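You operate a simulated robot arm through the tools that you are given. There is no shell and no other tool.

You run a simulated robot arm. Do the job below in one go: nothing can be reset, and whatever is moved stays where it is left.

TASK
Set the dish on the grey mat's square, take its lid off and swing the boom over it.
Fine: lid on the bench; lock the boom again.

It is judged by the outcome, as a careful person would: the job done as asked, and still so three seconds after it is handed in. It fails if anything else is knocked over, pushed out of place, dropped, spilled or broken. Lids that push on must go on centred and level and be pressed home; caps that screw on are set level and turned clockwise until they are tight.

THE ROBOT
A 7-joint arm with a fingered hand, fixed in place. Base frame: the origin is at the foot of the arm, x ahead of it, y to its left, z up. Readings come in mm, degrees, newtons and seconds.
Its first joint turns from -166.0 to 166.0 degrees. Payload 4 kg.
The tool frame sits at the grasp point between the pads (the TCP): z along the fingers, y along the line on which they close. The tips reach 30 mm beyond it. Largest opening 104 mm; the body of the gripper starts 35 mm behind the TCP. The gripper is a hand of 4 fingers: y runs from the thumb to the fingers, the wrist lies at [-15, -113, -190] in the tool frame, and closing takes about 1.5 s.
Orientation is that of the tool frame in the base frame, as a unit quaternion [x, y, z, w]. With the fingers straight down and the wrist toward the robot, the tool's x, y and z point along [0, 1, 0], [1, 0, 0] and [0, 0, -1] of the base frame.

THE INTERFACE
- The arm moves only by the tool nudge_tool. Its argument "increments" is a list of rows, each a list of 6 numbers: the shift along the tool's x, y, z in mm, then the turn, a rotation vector about the tool's x, y, z in degrees. In form: [[dx, dy, dz, rx, ry, rz], ...]. A call has 1 to 20 rows; each row shifts and turns the commanded pose from where the row before left it, along the tool's axes as they then stand. "fingers" is the finger opening in mm, from 0 to 104, set as the call begins (left out, the last holds). A row lasts 0.2 s, in which the tool goes at most 50 mm and 8.6 degrees; a call with a longer step from one row to the next is refused whole, and so is a gripper value outside its range. Where a pose cannot be reached the arm comes as near as it can. A force on the tool above 90 N (or 10 N above the force at the start of the call, whichever is more), or a blocked arm, ends the call early, and 0.2 s more pass. Each finger travels about 153 mm/s and halts on what it meets, pressing with about 32 N; the grip force reading is that of the motor and also rises with nothing between the fingers. The clock runs only during rows and for 0.2 s after the last one: add rows that do not move to give the fingers time. It gives the time, the measured TCP pose, the force on the tool (base axes), the opening and the grip force at its end, in the units of the frame above (readings bear some noise), with the torque about the TCP (base axes, N m) and any sound that the robot's microphone picked up.
- Cameras (640 x 400 px; columns grow to the right, rows downward): "scene" is fixed at [216.3, -646.9, 1644.8]; the picture's right is [0.73, -0.68, 0.00], its down [-0.54, -0.58, -0.62] and it looks along [0.42, 0.45, -0.79] (base axes); focal length 221 px, centre (320, 200). "wrist" rides on the gripper at [61, -92, -130] in the tool frame; the picture's right is [-0.81, 0.28, -0.52], its down [-0.53, -0.71, 0.46] and it looks along [-0.24, 0.64, 0.72] (tool axes); focal length 275 px, centre (320, 200). There is no depth. A picture from a camera that has moved, and an enlarged one, comes with that camera's place and axes in the base frame and with its lens. The place of the scene camera against the robot may be out by one fixed shift of up to 18 mm in any direction.
- grab_frame(camera): a new picture of that camera. No time passes.
- curl_fingers(index, middle, ring, thumb_bend, thumb_turn): sets how far each is bent, from 0 (flat) to 100 (curled in); at 30 the hand is open as for a grip, at 70 the pads meet at the TCP. One left out holds its place. A second passes; each finger stops where it meets its share of the squeeze, and holds until it gets a number again. A gripper value or a shape takes the hand back. It gives what a move gives, with no picture; readings hold the bend of each and the force on the fingers (four entries, about 0 where the hand has none), thumb and palm. thumb_turn goes from beside the hand (0) to across from the fingers (100), as for a grip.
- hand_shape(shape): the hand has 4 fingers and takes this shape, open, in about a second: jaw (thumb against the fingers, like two jaws); tri (thumb and two fingers); tip (a fingertip pinch); poke (one finger out to press); point (the index stretched); flat (the hand flat); cup (the hand cupped); fist (a fist). The gripper value then closes the fingers along that shape, each until it touches; the sizes above hold for jaw. It gives what a move gives, with no picture.
- enlarge(camera, box): a new picture of the part [left, top, right, bottom] of that camera's present view, enlarged. No time passes.
- hand_in(): hands the job in; it is judged then, once.

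Places have to be worked out from the pictures, the camera data and where the tool is seen. Open the gripper and draw the arm clear of the work before you hand the job in, unless the task says otherwise.

The tools are called after "Emit:" as a command line: name --pt "numbers of a row" for each row, then --argument value for the rest, lists and objects as JSON in quotes. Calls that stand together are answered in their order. nudge_tool: Moves the arm, as the interface text tells. Its arguments: {"type":"object","properties":{"increments":{"type":"array","items":{"type":"array","items":{"type":"number"}}},"fingers":{"type":"number"}},"required":["increments"]} The other tools are called the same way: hand_shape (shape) gives the hand a shape; curl_fingers (index, middle, ring, thumb_bend, thumb_turn) moves the fingers one by one; grab_frame (camera) takes a picture; enlarge (camera, box) takes an enlarged picture of a part of a camera's view; hand_in () hands the job in.

At the start:

```text
time: 0.0
tcp_pos: [392.1, -246.5, 1324.4]
orientation: [0.707, 0.707, -0.001, 0.0]
contact_force: [0.8, 0.2, -0.2]
moment: [0.01, 0.02, -0.02]
width: 103.7
grasp_force: 0.1
shape: jaw
bend: [30.0, 30.0, 30.0, 30.0, 98.0]
finger forces: [0.0, 0.1, 0.0, 0.0, 0.0, 0.1]
```

scene: 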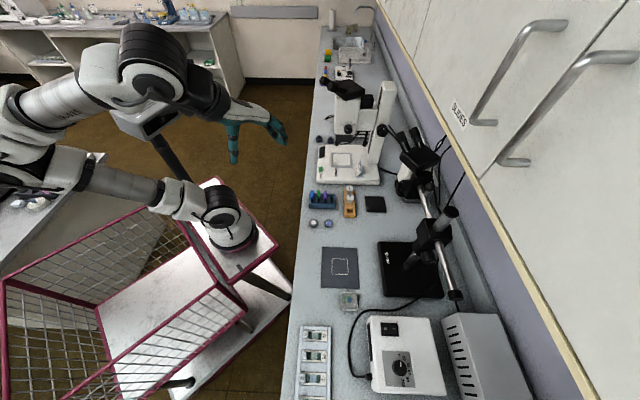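
wrist: 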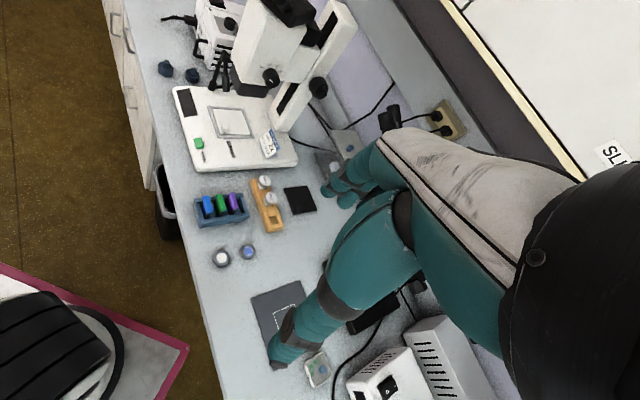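

I'll look closer at the bench before moving: the mat, the dish by it, and the boom stand.

Emit:
enlarge --camera "scene" --box '[300, 220, 480, 332]'

Emit:
enlarge --camera "scene" --box '[370, 110, 500, 310]'

Emit:
enlarge --camera "wrist" --box '[220, 240, 420, 400]'

```text
3.56 times, centred on (390, 276) of scene
camera zoom: at [216.3, -646.9, 1644.8], right [0.73, -0.68, 0.0], down [-0.54, -0.58, -0.62], along [0.42, 0.45, -0.79], focal length 785 px, centre (71, -70)
```

zoom: 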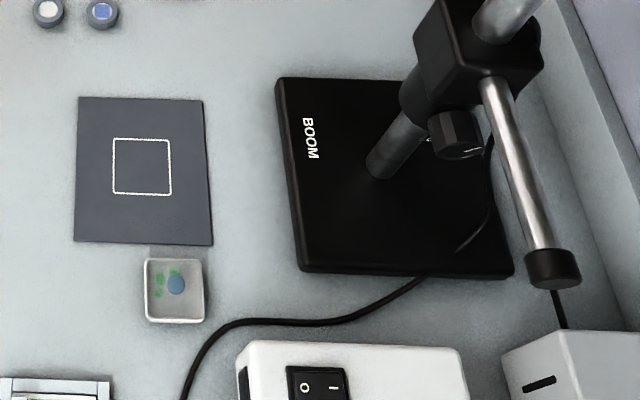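

```text
2.00 times, centred on (435, 210) of scene
camera zoom: at [216.3, -646.9, 1644.8], right [0.73, -0.68, 0.0], down [-0.54, -0.58, -0.62], along [0.42, 0.45, -0.79], focal length 442 px, centre (90, 180)
```

zoom: 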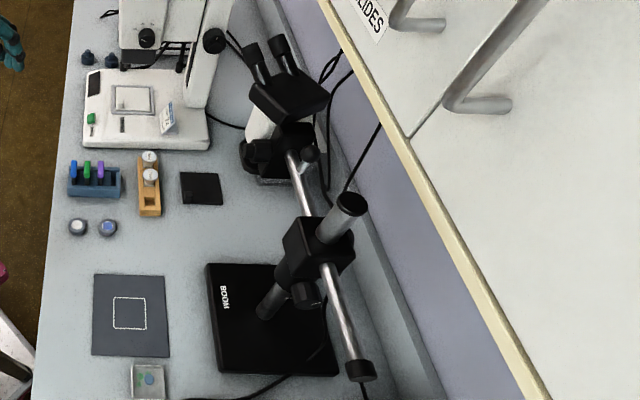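

```text
2.50 times, centred on (320, 320) of wrist
camera zoom: at [302.6, -184.5, 1455.7], right [0.28, -0.81, 0.52], down [-0.71, -0.53, -0.46], along [0.64, -0.24, -0.72], focal length 688 px, centre (320, -100)
```

zoom: 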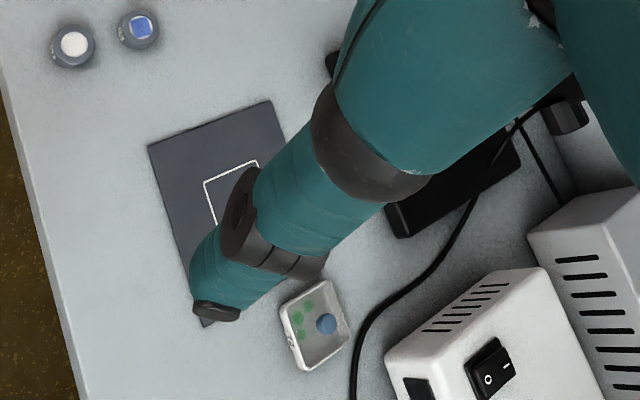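

The dish (square, ~60 mm) sits at about (437, -569, 767), the mat square's centre at about (509, -453, 762), and the boom post at about (698, -638). The boom now points along the bench toward +x+y. I'll turn the tool about 43° to line up with the bench and come lower for a closer look.

Emit:
nudge_tool --pt "0 0 0 0 0 8.6" --pt "0 0 0 0 0 8.6" --pt "0 0 0 0 0 8.6" --pt "0 0 0 0 0 8.6" --pt "0 0 0 0 0 8.6" --pt "-17 13.7 34 0 0 0" --pt "-17 13.7 34 0 0 0" --pt "-17 13.7 34 0 0 0" --pt "-17 13.7 34 0 0 0" --pt "-17 13.7 34 0 0 0" --pt "-17 13.7 34 0 0 0" --pt "-17 13.7 34 0 0 0" --pt "-17 13.7 34 0 0 0" --fingers 104

Emit:
grab_frame --camera "wrist"

Emit:
grab_frame --camera "scene"

```text
time: 2.8
tcp_pos: [377.7, -418.5, 1052.8]
orientation: [0.917, 0.399, 0.001, 0.0]
contact_force: [-0.9, 0.4, -0.3]
moment: [0.0, -0.02, 0.0]
width: 103.6
grasp_force: 0.1
shape: jaw
bend: [30.0, 30.0, 30.0, 30.0, 98.0]
finger forces: [0.0, 0.0, 0.1, 0.0, 0.1, 0.0]
```

```text
taken
camera wrist: at [355.2, -311.8, 1184.7], right [-0.35, -0.78, 0.52], down [-0.89, 0.1, -0.46], along [0.31, -0.62, -0.72], focal length 275 px, centre (320, 200)
```

wrist: 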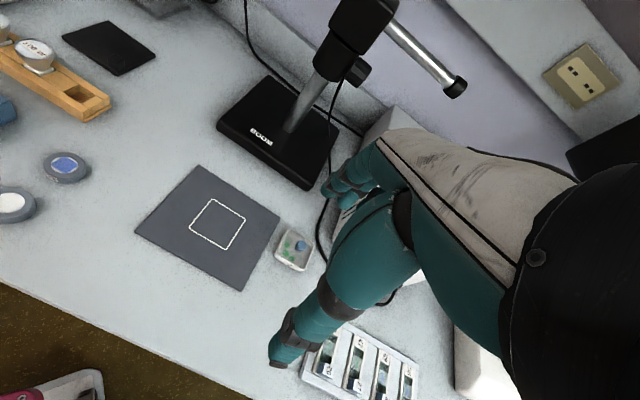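

```text
taken
```

scene: 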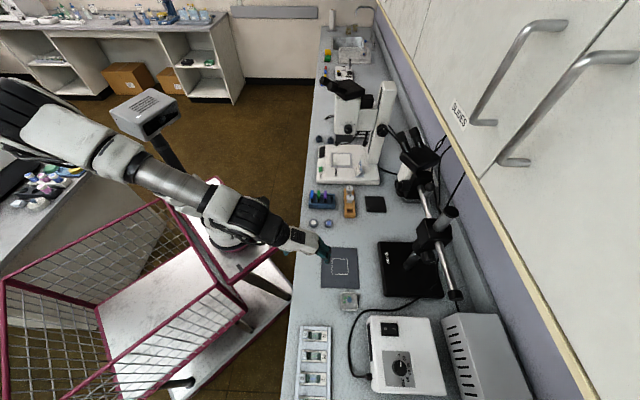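

Now I can see the dish, mat and boom base from a new angle; let me enlarge them in this wrist view.

Emit:
enlarge --camera "wrist" --box '[120, 150, 340, 300]'

Emit:
enlarge --camera "wrist" --box '[210, 0, 480, 190]'

Emit:
enlarge --camera "scene" --box '[380, 110, 480, 310]'

```text
2.67 times, centred on (230, 225) of wrist
camera zoom: at [355.2, -311.8, 1184.7], right [-0.35, -0.78, 0.52], down [-0.89, 0.1, -0.46], along [0.31, -0.62, -0.72], focal length 734 px, centre (560, 133)
```

zoom: 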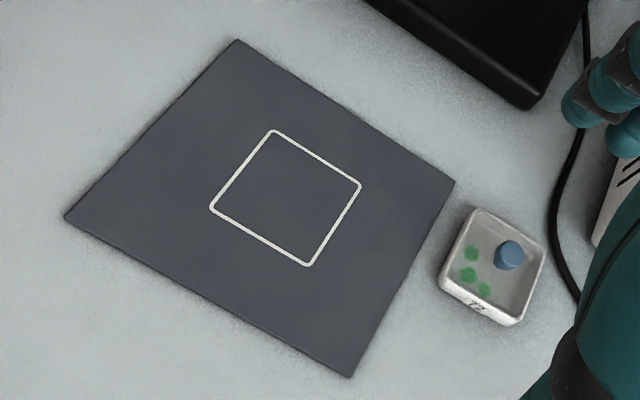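

```text
2.11 times, centred on (345, 95) of wrist
camera zoom: at [355.2, -311.8, 1184.7], right [-0.35, -0.78, 0.52], down [-0.89, 0.1, -0.46], along [0.31, -0.62, -0.72], focal length 580 px, centre (267, 421)
```

zoom: 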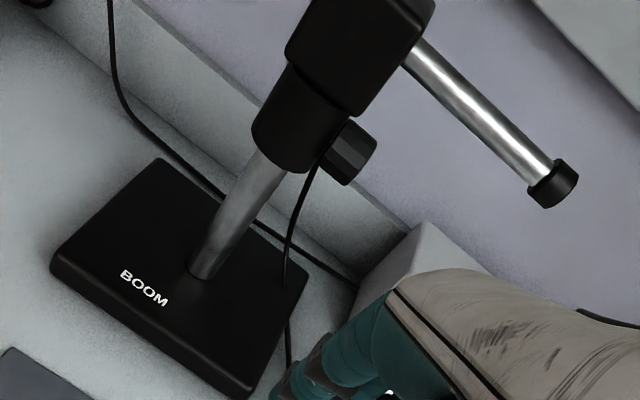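

```text
2.00 times, centred on (430, 210) of scene
camera zoom: at [216.3, -646.9, 1644.8], right [0.73, -0.68, 0.0], down [-0.54, -0.58, -0.62], along [0.42, 0.45, -0.79], focal length 442 px, centre (100, 180)
```

zoom: 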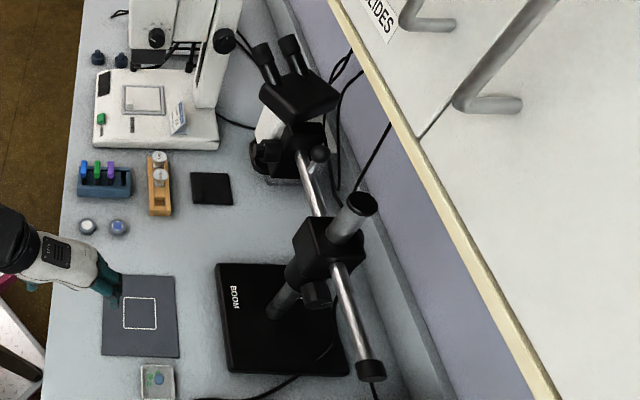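

The lock knob seems to be on the dark collar below the boom block, near (664, -668, 984), pointing roughly along the tail side. I'll move the wrist camera closer, staying well clear of the rod, to see how it faces.

Emit:
nudge_tool --pt "-16.1 34.4 -4.4 0 0 0" --pt "-16.1 34.4 -4.4 0 0 0" --pt "-16.1 34.4 -4.4 0 0 0" --pt "-16.1 34.4 -4.4 0 0 0" --pt "-16.1 34.4 -4.4 0 0 0" --pt "-16.1 34.4 -4.4 0 0 0" --pt "-16.1 34.4 -4.4 0 0 0"

Emit:
grab_frame --camera "wrist"

Emit:
enlarge --camera "wrist" --box '[120, 20, 340, 220]'

```text
time: 4.4
tcp_pos: [479.3, -665.2, 1081.4]
orientation: [0.917, 0.399, 0.0, 0.0]
contact_force: [-0.2, 0.0, 0.5]
moment: [-0.02, -0.01, 0.0]
width: 103.6
grasp_force: 0.1
shape: jaw
bend: [30.0, 30.0, 30.0, 30.0, 98.0]
finger forces: [0.0, 0.0, 0.0, 0.0, 0.0, 0.0]
```

```text
taken
camera wrist: at [456.0, -557.9, 1211.8], right [-0.35, -0.78, 0.52], down [-0.89, 0.1, -0.46], along [0.3, -0.62, -0.72], focal length 275 px, centre (320, 200)
```

wrist: 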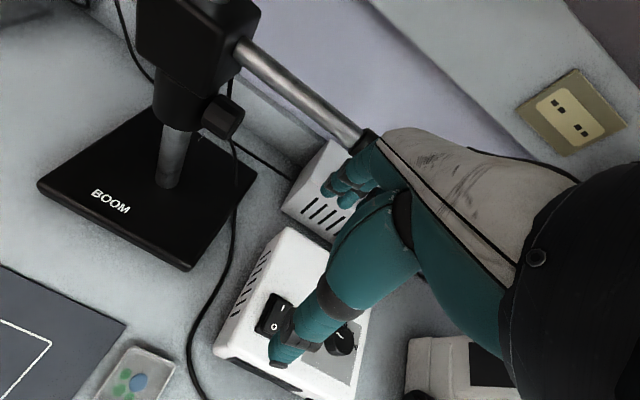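

```text
2.00 times, centred on (230, 120) of wrist
camera zoom: at [456.0, -557.9, 1211.8], right [-0.35, -0.78, 0.52], down [-0.89, 0.1, -0.46], along [0.3, -0.62, -0.72], focal length 551 px, centre (500, 360)
```

zoom: 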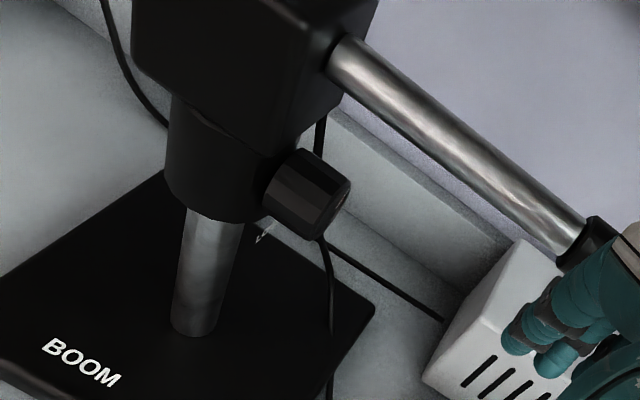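

Enlarging the knob region: there's a small light mark beneath the knob that may be a lock label.

Emit:
enlarge --camera "wrist" --box '[190, 80, 260, 150]'

Emit:
enlarge --camera "scene" --box '[410, 210, 470, 280]'

Emit:
enlarge --camera "wrist" --box '[80, 330, 190, 400]'

```text
5.71 times, centred on (225, 115) of wrist
camera zoom: at [456.0, -557.9, 1211.8], right [-0.35, -0.78, 0.52], down [-0.89, 0.1, -0.46], along [0.3, -0.62, -0.72], focal length 1573 px, centre (863, 686)
```

zoom: 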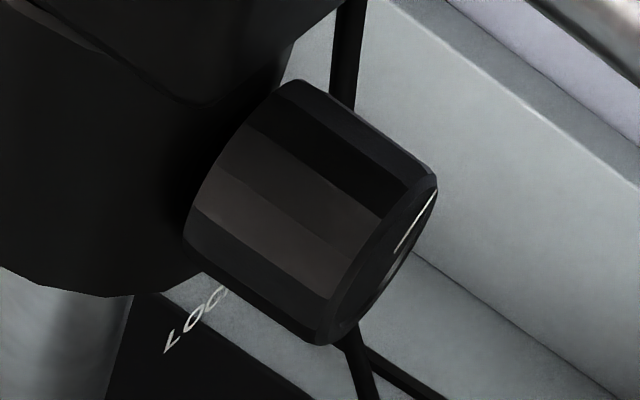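

```text
5.71 times, centred on (440, 245) of scene
camera zoom: at [216.3, -646.9, 1644.8], right [0.73, -0.68, 0.0], down [-0.54, -0.58, -0.62], along [0.42, 0.45, -0.79], focal length 1262 px, centre (-366, -57)
```

zoom: 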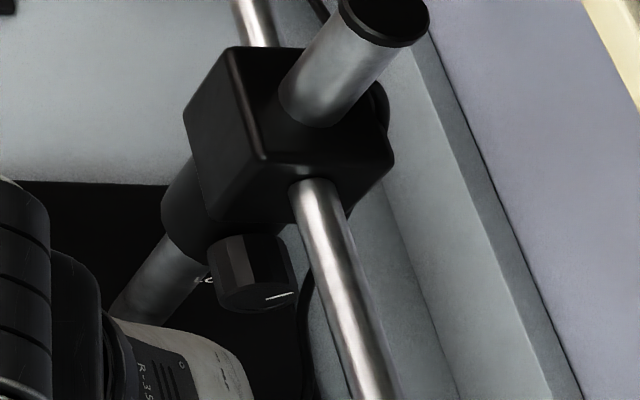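

```text
5.71 times, centred on (135, 365) of wrist
camera zoom: at [456.0, -557.9, 1211.8], right [-0.35, -0.78, 0.52], down [-0.89, 0.1, -0.46], along [0.3, -0.62, -0.72], focal length 1573 px, centre (1377, -743)
```

zoom: 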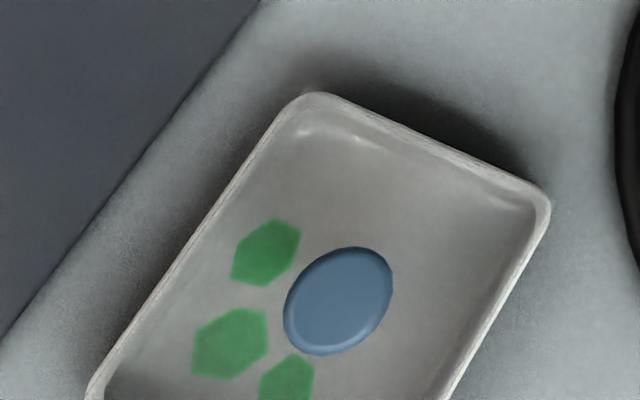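

The knob's axis points along the tail side (toward −x−y), under the rod, with a white index mark on its end face and a label starting "LOC…". Before handling the boom I'll do the dish: it is ~58 mm square with a blue knob at the centre of its lid. I'll hover over it and look.

Emit:
nudge_tool --pt "9.3 -19.1 36.2 0 0 0" --pt "9.3 -19.1 36.2 0 0 0" --pt "9.3 -19.1 36.2 0 0 0" --pt "9.3 -19.1 36.2 0 0 0" --pt "9.3 -19.1 36.2 0 0 0" --fingers 90

Emit:
grab_frame --camera "wrist"

Emit:
enlarge --camera "scene" --box '[280, 220, 460, 332]'

```text
time: 5.6
tcp_pos: [438.2, -565.1, 901.1]
orientation: [0.917, 0.399, 0.0, 0.0]
contact_force: [-0.1, 0.1, 0.5]
moment: [0.02, 0.02, 0.03]
width: 90.1
grasp_force: 0.1
shape: jaw
bend: [28.0, 32.0, 31.0, 41.0, 98.0]
finger forces: [0.0, 0.0, 0.1, 0.0, 0.0, 0.1]
```

```text
taken
camera wrist: at [414.5, -458.7, 1032.7], right [-0.35, -0.78, 0.52], down [-0.89, 0.1, -0.46], along [0.31, -0.62, -0.72], focal length 275 px, centre (320, 200)
```

wrist: 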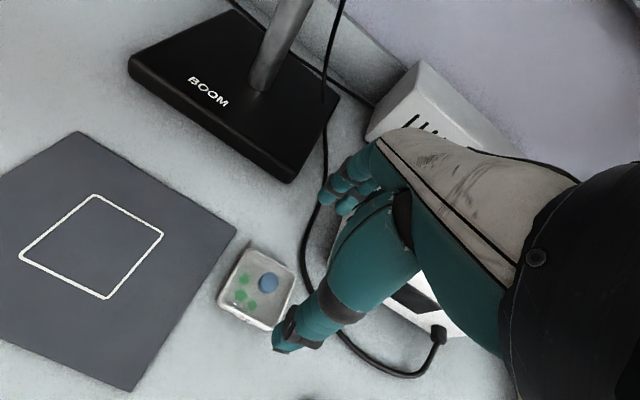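

```text
3.56 times, centred on (370, 276) of scene
camera zoom: at [216.3, -646.9, 1644.8], right [0.73, -0.68, 0.0], down [-0.54, -0.58, -0.62], along [0.42, 0.45, -0.79], focal length 785 px, centre (142, -70)
```

zoom: 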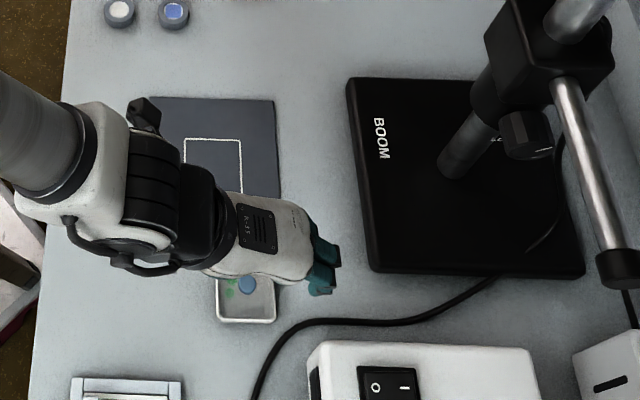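

The mat's square centre triangulates to (514.6, -455, 764.5). Enlarging the dish here to pin down its centre, height and how the lid sits.

Emit:
enlarge --camera "wrist" --box '[200, 230, 320, 350]'

```text
3.33 times, centred on (260, 290) of wrist
camera zoom: at [414.5, -458.7, 1032.7], right [-0.35, -0.78, 0.52], down [-0.89, 0.1, -0.46], along [0.31, -0.62, -0.72], focal length 918 px, centre (520, -100)
```

zoom: 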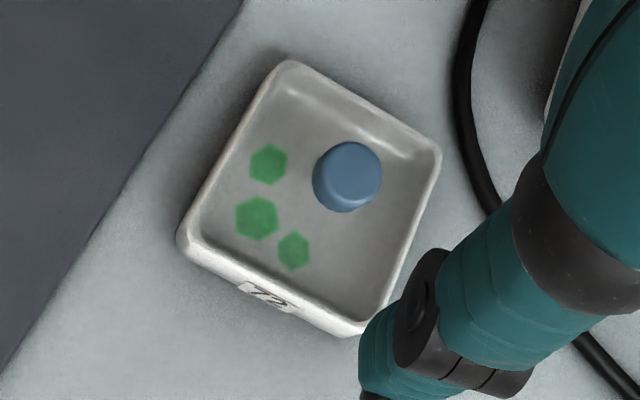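

The dish looks low (~15 mm) with the blue lid knob at its centre, dish centre near (442, -570). I'll zoom further on its rim to tell body from lid.

Emit:
enlarge --camera "wrist" --box '[212, 270, 272, 335]'

Emit:
enlarge --camera "wrist" --box '[235, 240, 295, 300]'

Emit:
enlarge --camera "scene" --box '[336, 288, 362, 314]'

```text
6.15 times, centred on (242, 302) of wrist
camera zoom: at [414.5, -458.7, 1032.7], right [-0.35, -0.78, 0.52], down [-0.89, 0.1, -0.46], along [0.31, -0.62, -0.72], focal length 1694 px, centre (800, -431)
```

zoom: 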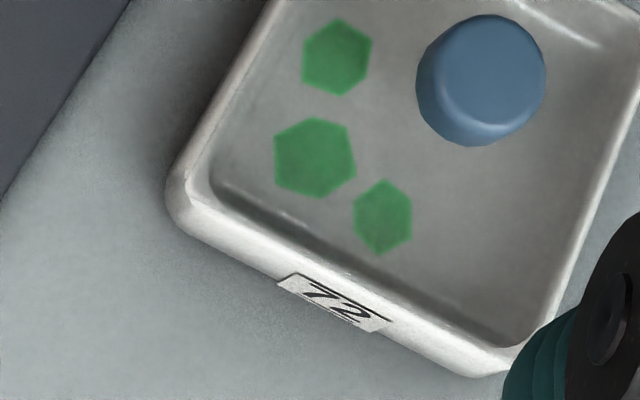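

```text
6.67 times, centred on (265, 270) of wrist
camera zoom: at [414.5, -458.7, 1032.7], right [-0.35, -0.78, 0.52], down [-0.89, 0.1, -0.46], along [0.31, -0.62, -0.72], focal length 1835 px, centre (687, -267)
```

zoom: 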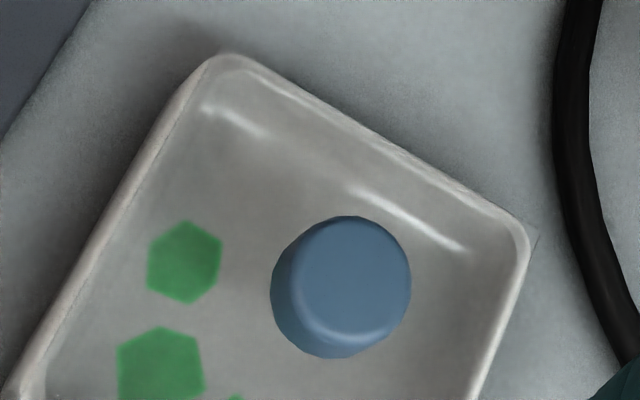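

```text
15.38 times, centred on (349, 301) of scene
camera zoom: at [216.3, -646.9, 1644.8], right [0.73, -0.68, 0.0], down [-0.54, -0.58, -0.62], along [0.42, 0.45, -0.79], focal length 3398 px, centre (-126, -1354)
```

zoom: 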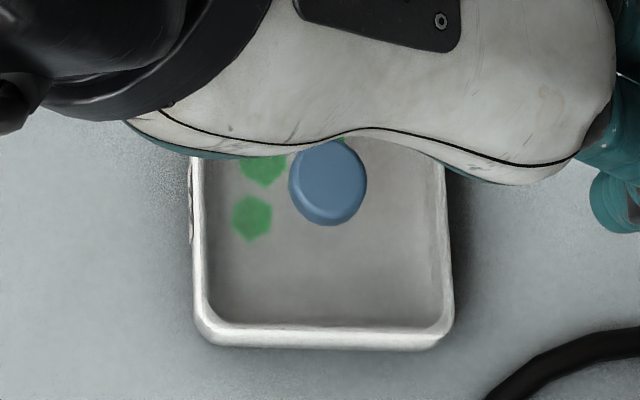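

Body with label "72" is the white tray, ~14 mm tall (rim ≈ z 777), and the blue lid knob tops out near z 797. I'll descend partway, centred on (442, -570), and check again.

Emit:
nudge_tool --pt "-0.7 6.1 20 0 0 0" --pt "0 0 20 0 0 0" --pt "0 0 20 0 0 0"

Emit:
grab_frame --camera "wrist"

Emit:
enlarge --camera "scene" --box '[310, 260, 400, 330]'

```text
time: 6.4
tcp_pos: [444.7, -572.7, 843.5]
orientation: [0.917, 0.398, 0.001, 0.001]
contact_force: [-0.6, 0.1, -0.6]
moment: [0.02, 0.0, 0.03]
width: 90.3
grasp_force: 0.1
shape: jaw
bend: [28.0, 32.0, 31.0, 41.0, 98.0]
finger forces: [0.1, 0.0, 0.0, 0.0, 0.1, 0.0]
```

```text
taken
camera wrist: at [421.6, -465.8, 974.9], right [-0.35, -0.78, 0.52], down [-0.89, 0.1, -0.46], along [0.31, -0.62, -0.72], focal length 275 px, centre (320, 200)
```

wrist: 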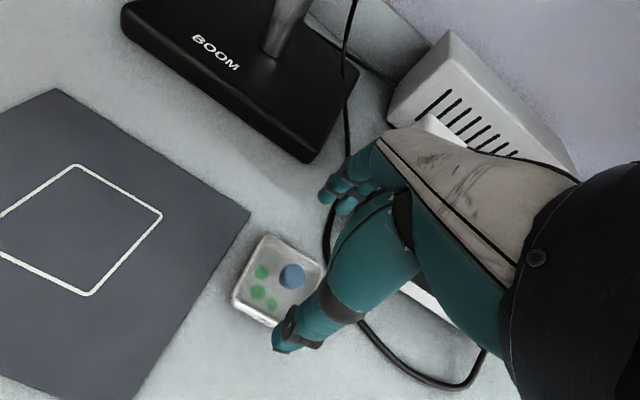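

```text
5.71 times, centred on (355, 295) of scene
camera zoom: at [216.3, -646.9, 1644.8], right [0.73, -0.68, 0.0], down [-0.54, -0.58, -0.62], along [0.42, 0.45, -0.79], focal length 1262 px, centre (120, -343)
```

zoom: 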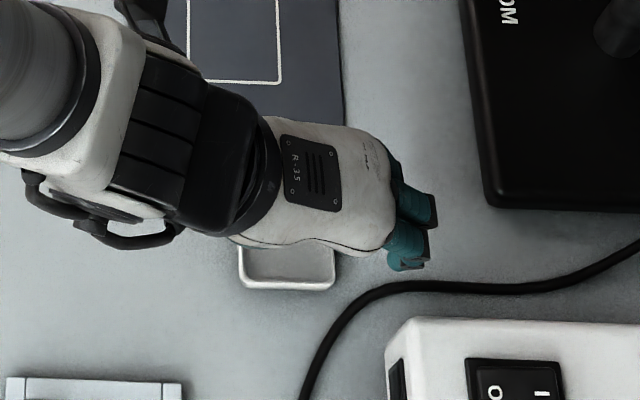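

Checking alignment of the dish between thumb and fingers with a closer crop.

Emit:
enlarge --camera "wrist" --box '[215, 170, 375, 360]'

```text
2.11 times, centred on (295, 265) of wrist
camera zoom: at [421.6, -465.8, 974.9], right [-0.35, -0.78, 0.52], down [-0.89, 0.1, -0.46], along [0.31, -0.62, -0.72], focal length 580 px, centre (373, 63)
```

zoom: 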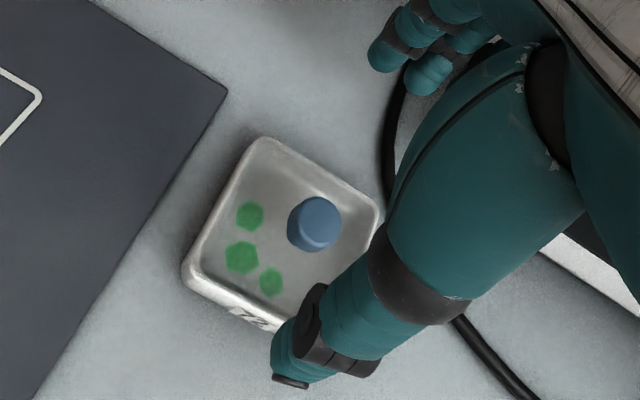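

The dish sits slightly toward the thumb side of the grip axis, so I'll shift 3 mm that way and lower so the fingertips straddle the tray just above the bench.

Emit:
nudge_tool --pt "-1 -3 15 0 0 0" --pt "0 0 15 0 0 0" --pt "0 0 13 0 0 0" --pt "0 0 0 0 0 0"

Emit:
grab_frame --camera "wrist"

Emit:
enlarge --camera "wrist" --box '[215, 150, 415, 350]'

```text
time: 7.4
tcp_pos: [441.8, -573.0, 797.4]
orientation: [0.917, 0.398, 0.0, 0.0]
contact_force: [0.3, -0.4, 0.3]
moment: [-0.02, 0.01, -0.02]
width: 90.3
grasp_force: 0.1
shape: jaw
bend: [28.0, 32.0, 31.0, 41.0, 98.0]
finger forces: [0.0, 0.0, 0.0, 0.0, 0.0, 0.0]
```

```text
taken
camera wrist: at [418.5, -464.8, 929.6], right [-0.35, -0.78, 0.52], down [-0.88, 0.1, -0.46], along [0.31, -0.62, -0.72], focal length 275 px, centre (320, 200)
```

wrist: 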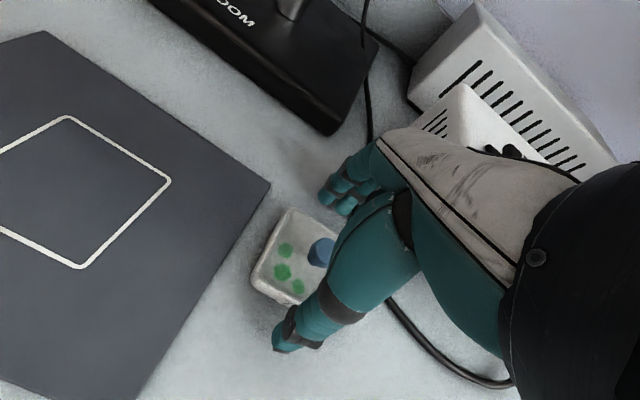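

```text
2.00 times, centred on (315, 250) of wrist
camera zoom: at [418.5, -464.8, 929.6], right [-0.35, -0.78, 0.52], down [-0.88, 0.1, -0.46], along [0.31, -0.62, -0.72], focal length 551 px, centre (330, 100)
```

zoom: 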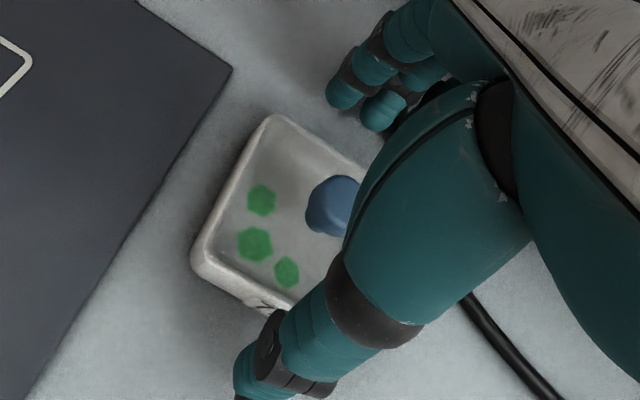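

Still ~4 mm toward the fingers; I'll shift back 3.5 mm along the closing line and then close on the tray sides gently with time to settle.

Emit:
nudge_tool --pt "-1 -3.5 0 0 0 0" --pt "0 0 0 0 0 0"

Emit:
nudge_tool --pt "0 0 0 0 0 0" --pt "0 0 0 0 0 0" --pt "0 0 0 0 0 0" --pt "0 0 0 0 0 0" --pt "0 0 0 0 0 0" --pt "0 0 0 0 0 0" --pt "0 0 0 0 0 0" --fingers 48

Emit:
grab_frame --camera "wrist"

Emit:
enlarge --camera "wrist" --box '[215, 150, 415, 350]'

Emit:
enlarge --camera "scene" --box '[310, 260, 400, 330]'

```text
time: 8.0
tcp_pos: [437.4, -568.8, 799.7]
orientation: [0.917, 0.399, 0.0, 0.0]
contact_force: [-0.1, 0.1, 0.0]
moment: [0.04, -0.01, -0.02]
width: 90.1
grasp_force: 0.0
shape: jaw
bend: [28.0, 32.0, 31.0, 41.0, 98.0]
finger forces: [0.0, 0.0, 0.0, 0.0, 0.0, 0.0]
```

```text
time: 9.6
tcp_pos: [438.7, -569.7, 798.5]
orientation: [0.917, 0.399, -0.001, 0.0]
contact_force: [-1.0, 0.0, 3.2]
moment: [-0.01, 0.1, 0.03]
width: 53.4
grasp_force: 31.9
shape: jaw
bend: [74.0, 45.0, 43.0, 69.0, 100.0]
finger forces: [16.2, 9.0, 4.7, 0.1, 29.1, 0.0]
heard: snap
```

```text
taken
camera wrist: at [415.2, -462.1, 930.1], right [-0.35, -0.78, 0.52], down [-0.88, 0.1, -0.46], along [0.31, -0.62, -0.72], focal length 275 px, centre (320, 200)
```

wrist: 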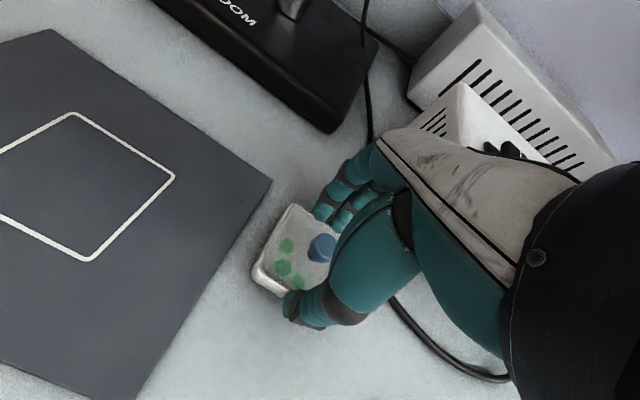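

```text
2.00 times, centred on (315, 250) of wrist
camera zoom: at [415.2, -462.1, 930.1], right [-0.35, -0.78, 0.52], down [-0.88, 0.1, -0.46], along [0.31, -0.62, -0.72], focal length 551 px, centre (330, 100)
```

zoom: 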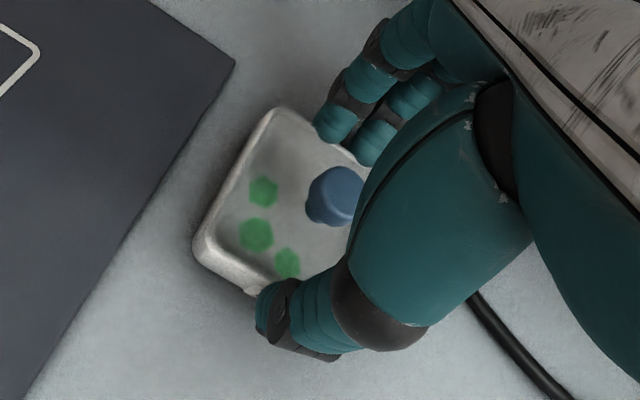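

```text
5.71 times, centred on (355, 295) of scene
camera zoom: at [216.3, -646.9, 1644.8], right [0.73, -0.68, 0.0], down [-0.54, -0.58, -0.62], along [0.42, 0.45, -0.79], focal length 1262 px, centre (120, -343)
```

zoom: 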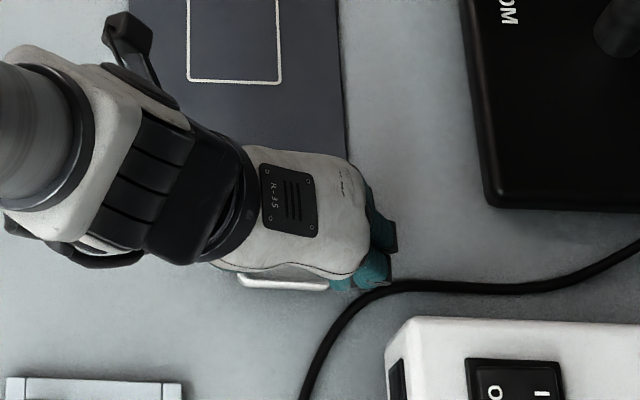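

A "snap" was heard, and the index finger (bend 74) missed the dish edge: the finger row sits toward −x of the TCP. I'll open and rise straight up to inspect before going on.

Emit:
nudge_tool --pt "0 0 0 0 0 0" --pt "0 0 0 0 0 0" --pt "0 0 0 0 0 0" --pt "0 0 0 0 0 0" --pt "0 0 -25 0 0 0" --pt "0 0 -30 0 0 0" --pt "0 0 -30 0 0 0" --fingers 90

Emit:
grab_frame --camera "wrist"

Emit:
enlarge --camera "wrist" --box '[205, 230, 335, 350]'

```text
time: 11.2
tcp_pos: [438.2, -567.6, 885.4]
orientation: [0.917, 0.399, 0.0, 0.0]
contact_force: [0.9, 0.2, 0.6]
moment: [-0.01, 0.02, -0.02]
width: 89.7
grasp_force: 0.1
shape: jaw
bend: [28.0, 33.0, 31.0, 42.0, 98.0]
finger forces: [0.1, 0.0, 0.0, 0.0, 0.0, 0.0]
heard: snap
```

```text
taken
camera wrist: at [415.7, -461.4, 1016.4], right [-0.35, -0.78, 0.52], down [-0.88, 0.1, -0.46], along [0.31, -0.62, -0.72], focal length 275 px, centre (320, 200)
```

wrist: 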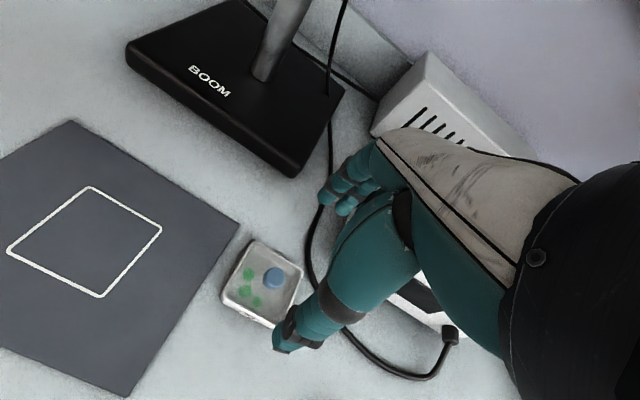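

```text
3.33 times, centred on (270, 290) of wrist
camera zoom: at [415.7, -461.4, 1016.4], right [-0.35, -0.78, 0.52], down [-0.88, 0.1, -0.46], along [0.31, -0.62, -0.72], focal length 918 px, centre (487, -100)
```

zoom: 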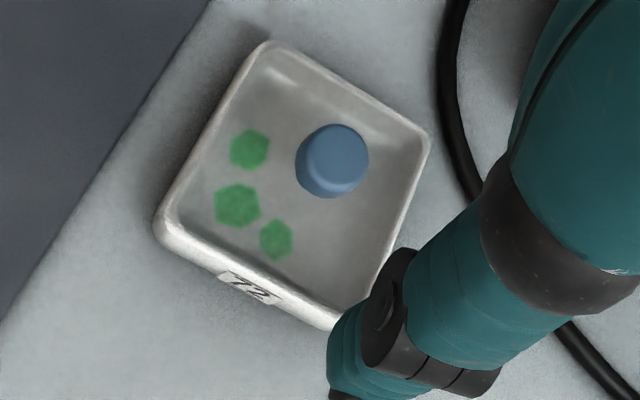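

The dish stayed in place; both a snap on closing and one on opening hint at a snap-fit lid. Looking closely at the lid's seating now.

Emit:
enlarge --camera "wrist" --box '[235, 235, 305, 300]'

Emit:
enlarge --camera "wrist" --box '[215, 265, 285, 335]'

Emit:
enlarge --camera "scene" --box '[336, 285, 366, 315]'

```text
6.15 times, centred on (270, 268) of wrist
camera zoom: at [415.7, -461.4, 1016.4], right [-0.35, -0.78, 0.52], down [-0.88, 0.1, -0.46], along [0.31, -0.62, -0.72], focal length 1694 px, centre (628, -215)
```

zoom: 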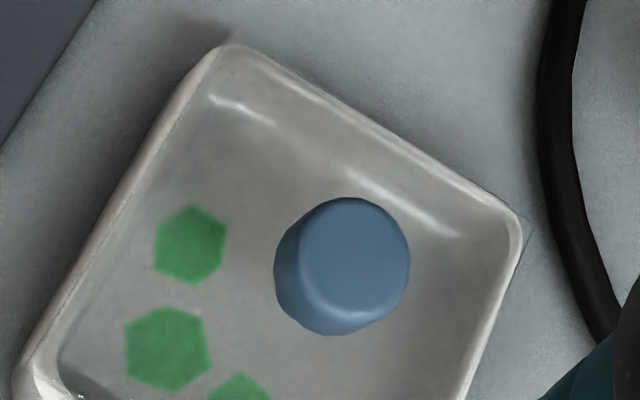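

```text
5.71 times, centred on (250, 300) of wrist
camera zoom: at [415.7, -461.4, 1016.4], right [-0.35, -0.78, 0.52], down [-0.88, 0.1, -0.46], along [0.31, -0.62, -0.72], focal length 1573 px, centre (720, -371)
```

zoom: 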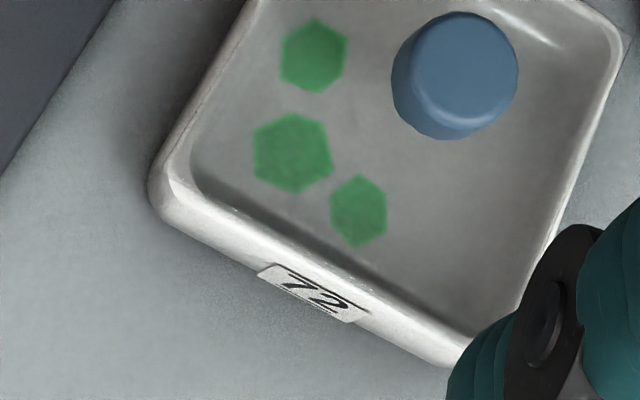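

```text
13.33 times, centred on (351, 300) of scene
camera zoom: at [216.3, -646.9, 1644.8], right [0.73, -0.68, 0.0], down [-0.54, -0.58, -0.62], along [0.42, 0.45, -0.79], focal length 2945 px, centre (-93, -1133)
```

zoom: 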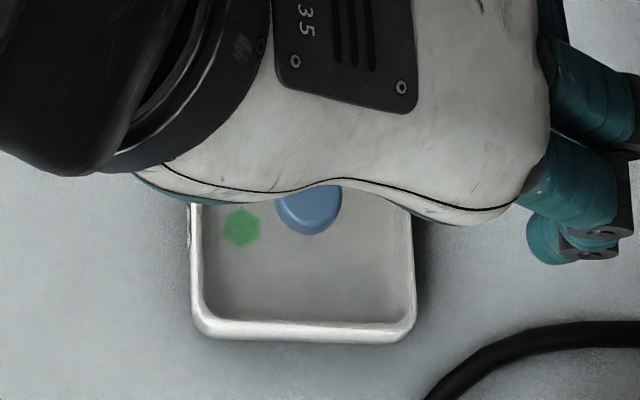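

The lid (clear, a hair wider than the tray) still looks seated. The fingers sit at about x = +9, −10, −29 of the TCP, so I'll shift +12 mm along tool x so all three fingers meet the tray, go back down and a little lower.

Emit:
nudge_tool --pt "12 0 0 0 0 0" --pt "0 0 30 0 0 0" --pt "0 0 30 0 0 0" --pt "0 0 20 0 0 0" --pt "0 0 7 0 0 0" --pt "0 0 0 0 0 0" --fingers 90

Emit:
enlarge --camera "wrist" --box '[215, 150, 415, 350]'

Emit:
enlarge --camera "scene" --box '[310, 260, 400, 330]'

```text
time: 12.6
tcp_pos: [447.9, -560.7, 796.9]
orientation: [0.917, 0.399, 0.0, 0.0]
contact_force: [-0.1, 0.1, -0.3]
moment: [0.01, 0.02, 0.03]
width: 89.6
grasp_force: 0.3
shape: jaw
bend: [28.0, 33.0, 31.0, 42.0, 98.0]
finger forces: [0.0, 0.0, 0.0, 0.0, 0.0, 0.0]
```

```text
2.00 times, centred on (315, 250) of wrist
camera zoom: at [424.8, -452.4, 928.6], right [-0.35, -0.78, 0.52], down [-0.89, 0.1, -0.46], along [0.31, -0.62, -0.72], focal length 551 px, centre (330, 100)
```

zoom: 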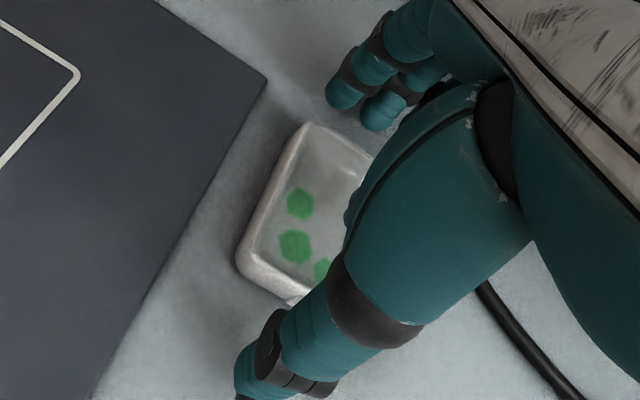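

```text
5.71 times, centred on (355, 295) of scene
camera zoom: at [216.3, -646.9, 1644.8], right [0.73, -0.68, 0.0], down [-0.54, -0.58, -0.62], along [0.42, 0.45, -0.79], focal length 1262 px, centre (120, -343)
```

zoom: 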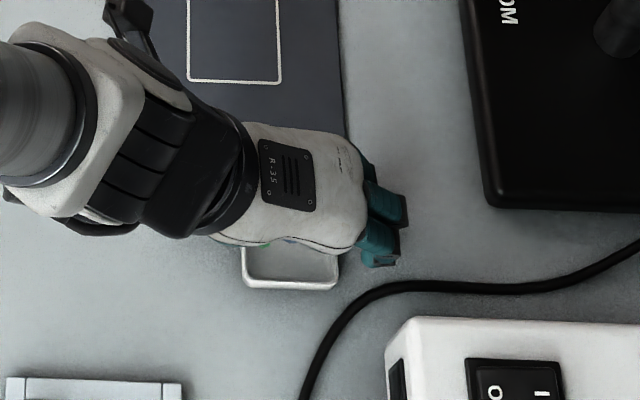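

The tray now lies about 9 mm to −x and ~5 mm toward the thumb from the TCP, so all three fingers should meet it. I'll shift 3 mm toward the thumb side and close.

Emit:
nudge_tool --pt "0 -3.5 0 0 0 0" --pt "0 0 0 0 0 0"

Emit:
nudge_tool --pt "0 0 0 0 0 0" --pt "0 0 0 0 0 0" --pt "0 0 0 0 0 0" --pt "0 0 0 0 0 0" --pt "0 0 0 0 0 0" --pt "0 0 0 0 0 0" --pt "0 0 0 0 0 0" --fingers 52

Emit:
enlarge --camera "wrist" --box '[215, 150, 415, 350]'

Emit:
enlarge --camera "scene" --box '[310, 260, 400, 330]'

```text
time: 13.2
tcp_pos: [444.6, -557.5, 796.7]
orientation: [0.917, 0.399, 0.0, 0.0]
contact_force: [0.5, 0.8, 0.4]
moment: [0.0, 0.02, 0.0]
width: 89.9
grasp_force: 0.0
shape: jaw
bend: [28.0, 33.0, 31.0, 42.0, 98.0]
finger forces: [0.0, 0.0, 0.0, 0.0, 0.1, 0.0]
```

```text
time: 14.8
tcp_pos: [445.6, -558.2, 798.0]
orientation: [0.917, 0.399, 0.0, 0.0]
contact_force: [-0.2, 0.1, -0.3]
moment: [-0.04, -0.03, -0.01]
width: 53.7
grasp_force: 32.2
shape: jaw
bend: [74.0, 44.0, 41.0, 69.0, 100.0]
finger forces: [16.5, 9.0, 4.0, 0.1, 29.2, 0.0]
heard: snap
```

```text
2.00 times, centred on (315, 250) of wrist
camera zoom: at [421.7, -449.9, 928.4], right [-0.35, -0.78, 0.52], down [-0.89, 0.1, -0.46], along [0.31, -0.62, -0.72], focal length 551 px, centre (330, 100)
```

zoom: 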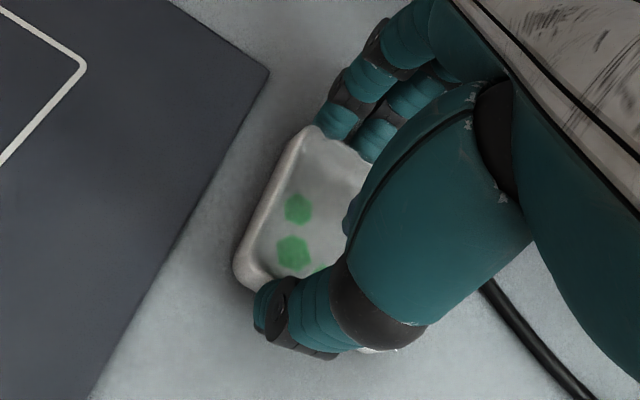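

```text
5.71 times, centred on (355, 295) of scene
camera zoom: at [216.3, -646.9, 1644.8], right [0.73, -0.68, 0.0], down [-0.54, -0.58, -0.62], along [0.42, 0.45, -0.79], focal length 1262 px, centre (120, -343)
```

zoom: 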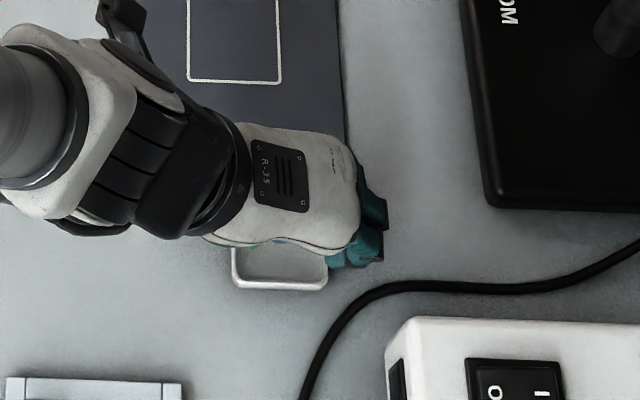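

All three fingers and the thumb carry load (sum balances at ~29 N). I'll zoom in from the scene camera to see what the index is touching, as the snap repeated.

Emit:
enlarge --camera "scene" --box '[338, 278, 376, 310]'

Emit:
enlarge --camera "wrist" --box '[280, 190, 360, 270]'

```text
12.50 times, centred on (357, 294) of scene
camera zoom: at [216.3, -646.9, 1644.8], right [0.73, -0.68, 0.0], down [-0.54, -0.58, -0.62], along [0.42, 0.45, -0.79], focal length 2761 px, centre (-142, -975)
```

zoom: 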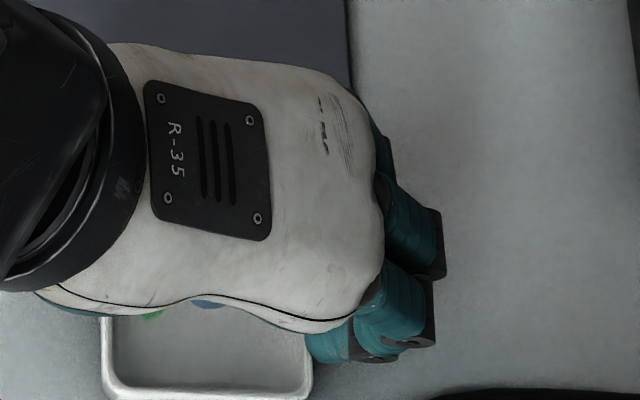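

```text
5.00 times, centred on (320, 230) of wrist
camera zoom: at [421.7, -449.9, 928.4], right [-0.35, -0.78, 0.52], down [-0.89, 0.1, -0.46], along [0.31, -0.62, -0.72], focal length 1376 px, centre (320, 50)
```

zoom: 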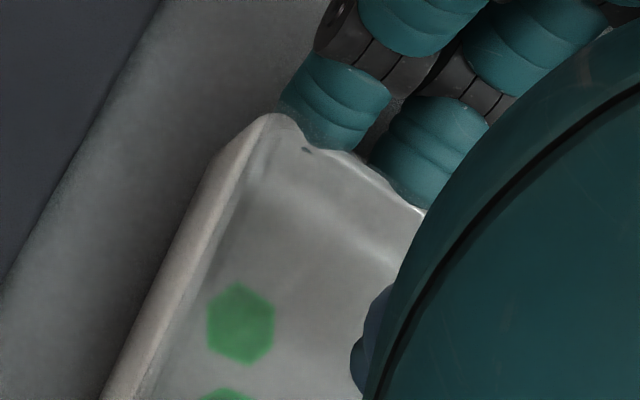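

All three fingers and the thumb are on the tray's sides. I'll lift just a few millimetres and check what comes up.

Emit:
nudge_tool --pt "0 0 -2 0 0 0" --pt "0 0 -3 0 0 0" --pt "0 0 -3 0 0 0" --pt "0 0 0 0 0 0"

Emit:
enlarge --camera "wrist" --box '[215, 150, 415, 350]'

Emit:
enlarge --camera "scene" --box '[330, 275, 376, 315]'

```text
time: 15.8
tcp_pos: [444.5, -557.5, 804.0]
orientation: [0.917, 0.399, 0.0, -0.001]
contact_force: [-0.3, 0.0, -0.4]
moment: [0.02, -0.02, 0.02]
width: 53.6
grasp_force: 32.3
shape: jaw
bend: [74.0, 44.0, 42.0, 69.0, 100.0]
finger forces: [16.4, 8.9, 3.6, 0.0, 29.3, 0.1]
```

```text
2.00 times, centred on (315, 250) of wrist
camera zoom: at [421.6, -449.5, 936.0], right [-0.35, -0.78, 0.52], down [-0.89, 0.1, -0.46], along [0.31, -0.62, -0.72], focal length 551 px, centre (330, 100)
```

zoom: 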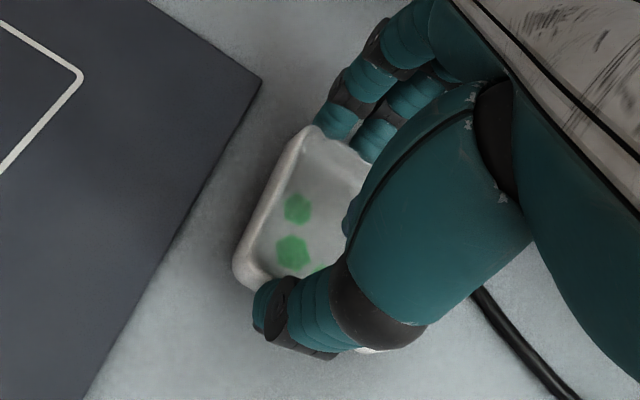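

```text
10.00 times, centred on (353, 295) of scene
camera zoom: at [216.3, -646.9, 1644.8], right [0.73, -0.68, 0.0], down [-0.54, -0.58, -0.62], along [0.42, 0.45, -0.79], focal length 2209 px, centre (-10, -750)
```

zoom: 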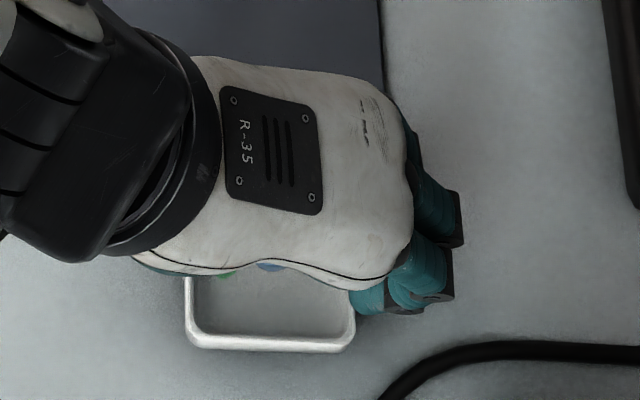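

The tray and lid came up together. I'll raise it 20 mm more and carry it gently toward the square, stopping above it for a check.

Emit:
nudge_tool --pt "0 0 -10 0 0 0" --pt "0 0 -10 0 0 0" --pt "11 -1.5 0 0 0 0" --pt "20 -2.8 0 0 0 0" --pt "20 -2.8 0 0 0 0" --pt "20 -2.8 0 0 0 0" --pt "20 -2.8 0 0 0 0" --pt "20 -2.8 0 0 0 0" --pt "12 -1.5 0 0 0 0" --pt "10 -1 0 0 0 0" --pt "0 0 0 0 0 0"

Emit:
grab_frame --camera "wrist"

Emit:
enlarge --camera "scene" --box '[300, 230, 400, 300]'

Emit:
enlarge --camera "wrist" --box '[215, 150, 415, 350]'

```text
time: 18.2
tcp_pos: [522.5, -448.5, 823.4]
orientation: [0.917, 0.399, 0.0, 0.0]
contact_force: [-0.6, 0.7, -0.1]
moment: [0.01, 0.01, 0.0]
width: 53.7
grasp_force: 31.9
shape: jaw
bend: [74.0, 44.0, 42.0, 69.0, 100.0]
finger forces: [16.5, 8.7, 3.6, 0.1, 29.1, 0.1]
```

```text
taken
camera wrist: at [499.7, -340.8, 955.4], right [-0.35, -0.78, 0.52], down [-0.89, 0.1, -0.46], along [0.31, -0.62, -0.72], focal length 275 px, centre (320, 200)
```

wrist: 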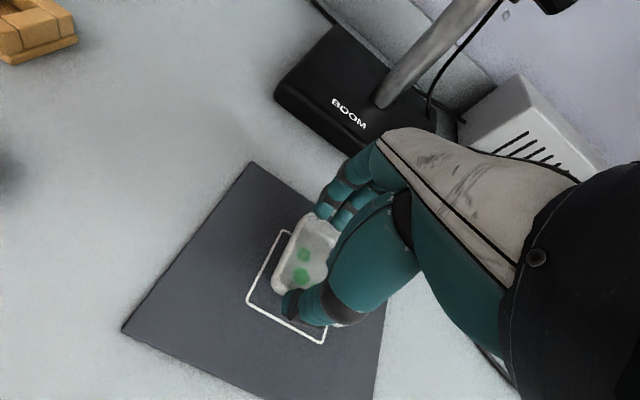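

```text
5.71 times, centred on (350, 265) of scene
camera zoom: at [216.3, -646.9, 1644.8], right [0.73, -0.68, 0.0], down [-0.54, -0.58, -0.62], along [0.42, 0.45, -0.79], focal length 1262 px, centre (149, -171)
```

zoom: 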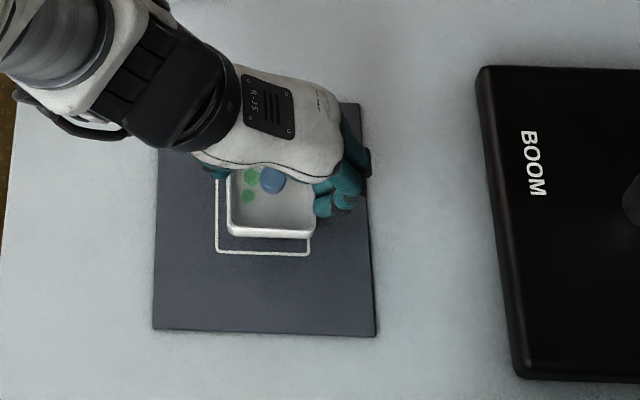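

```text
2.00 times, centred on (315, 250) of wrist
camera zoom: at [499.7, -340.8, 955.4], right [-0.35, -0.78, 0.52], down [-0.89, 0.1, -0.46], along [0.31, -0.62, -0.72], focal length 551 px, centre (330, 100)
```

zoom: 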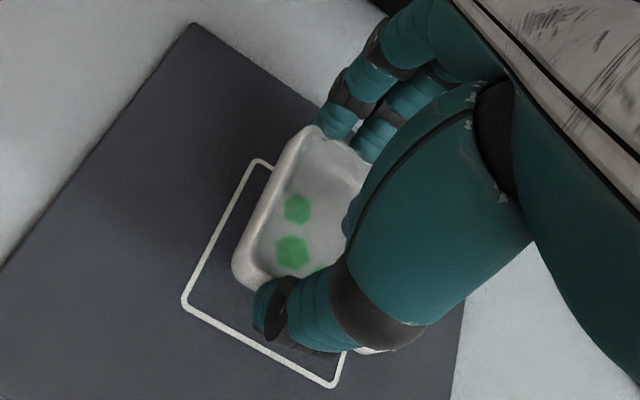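

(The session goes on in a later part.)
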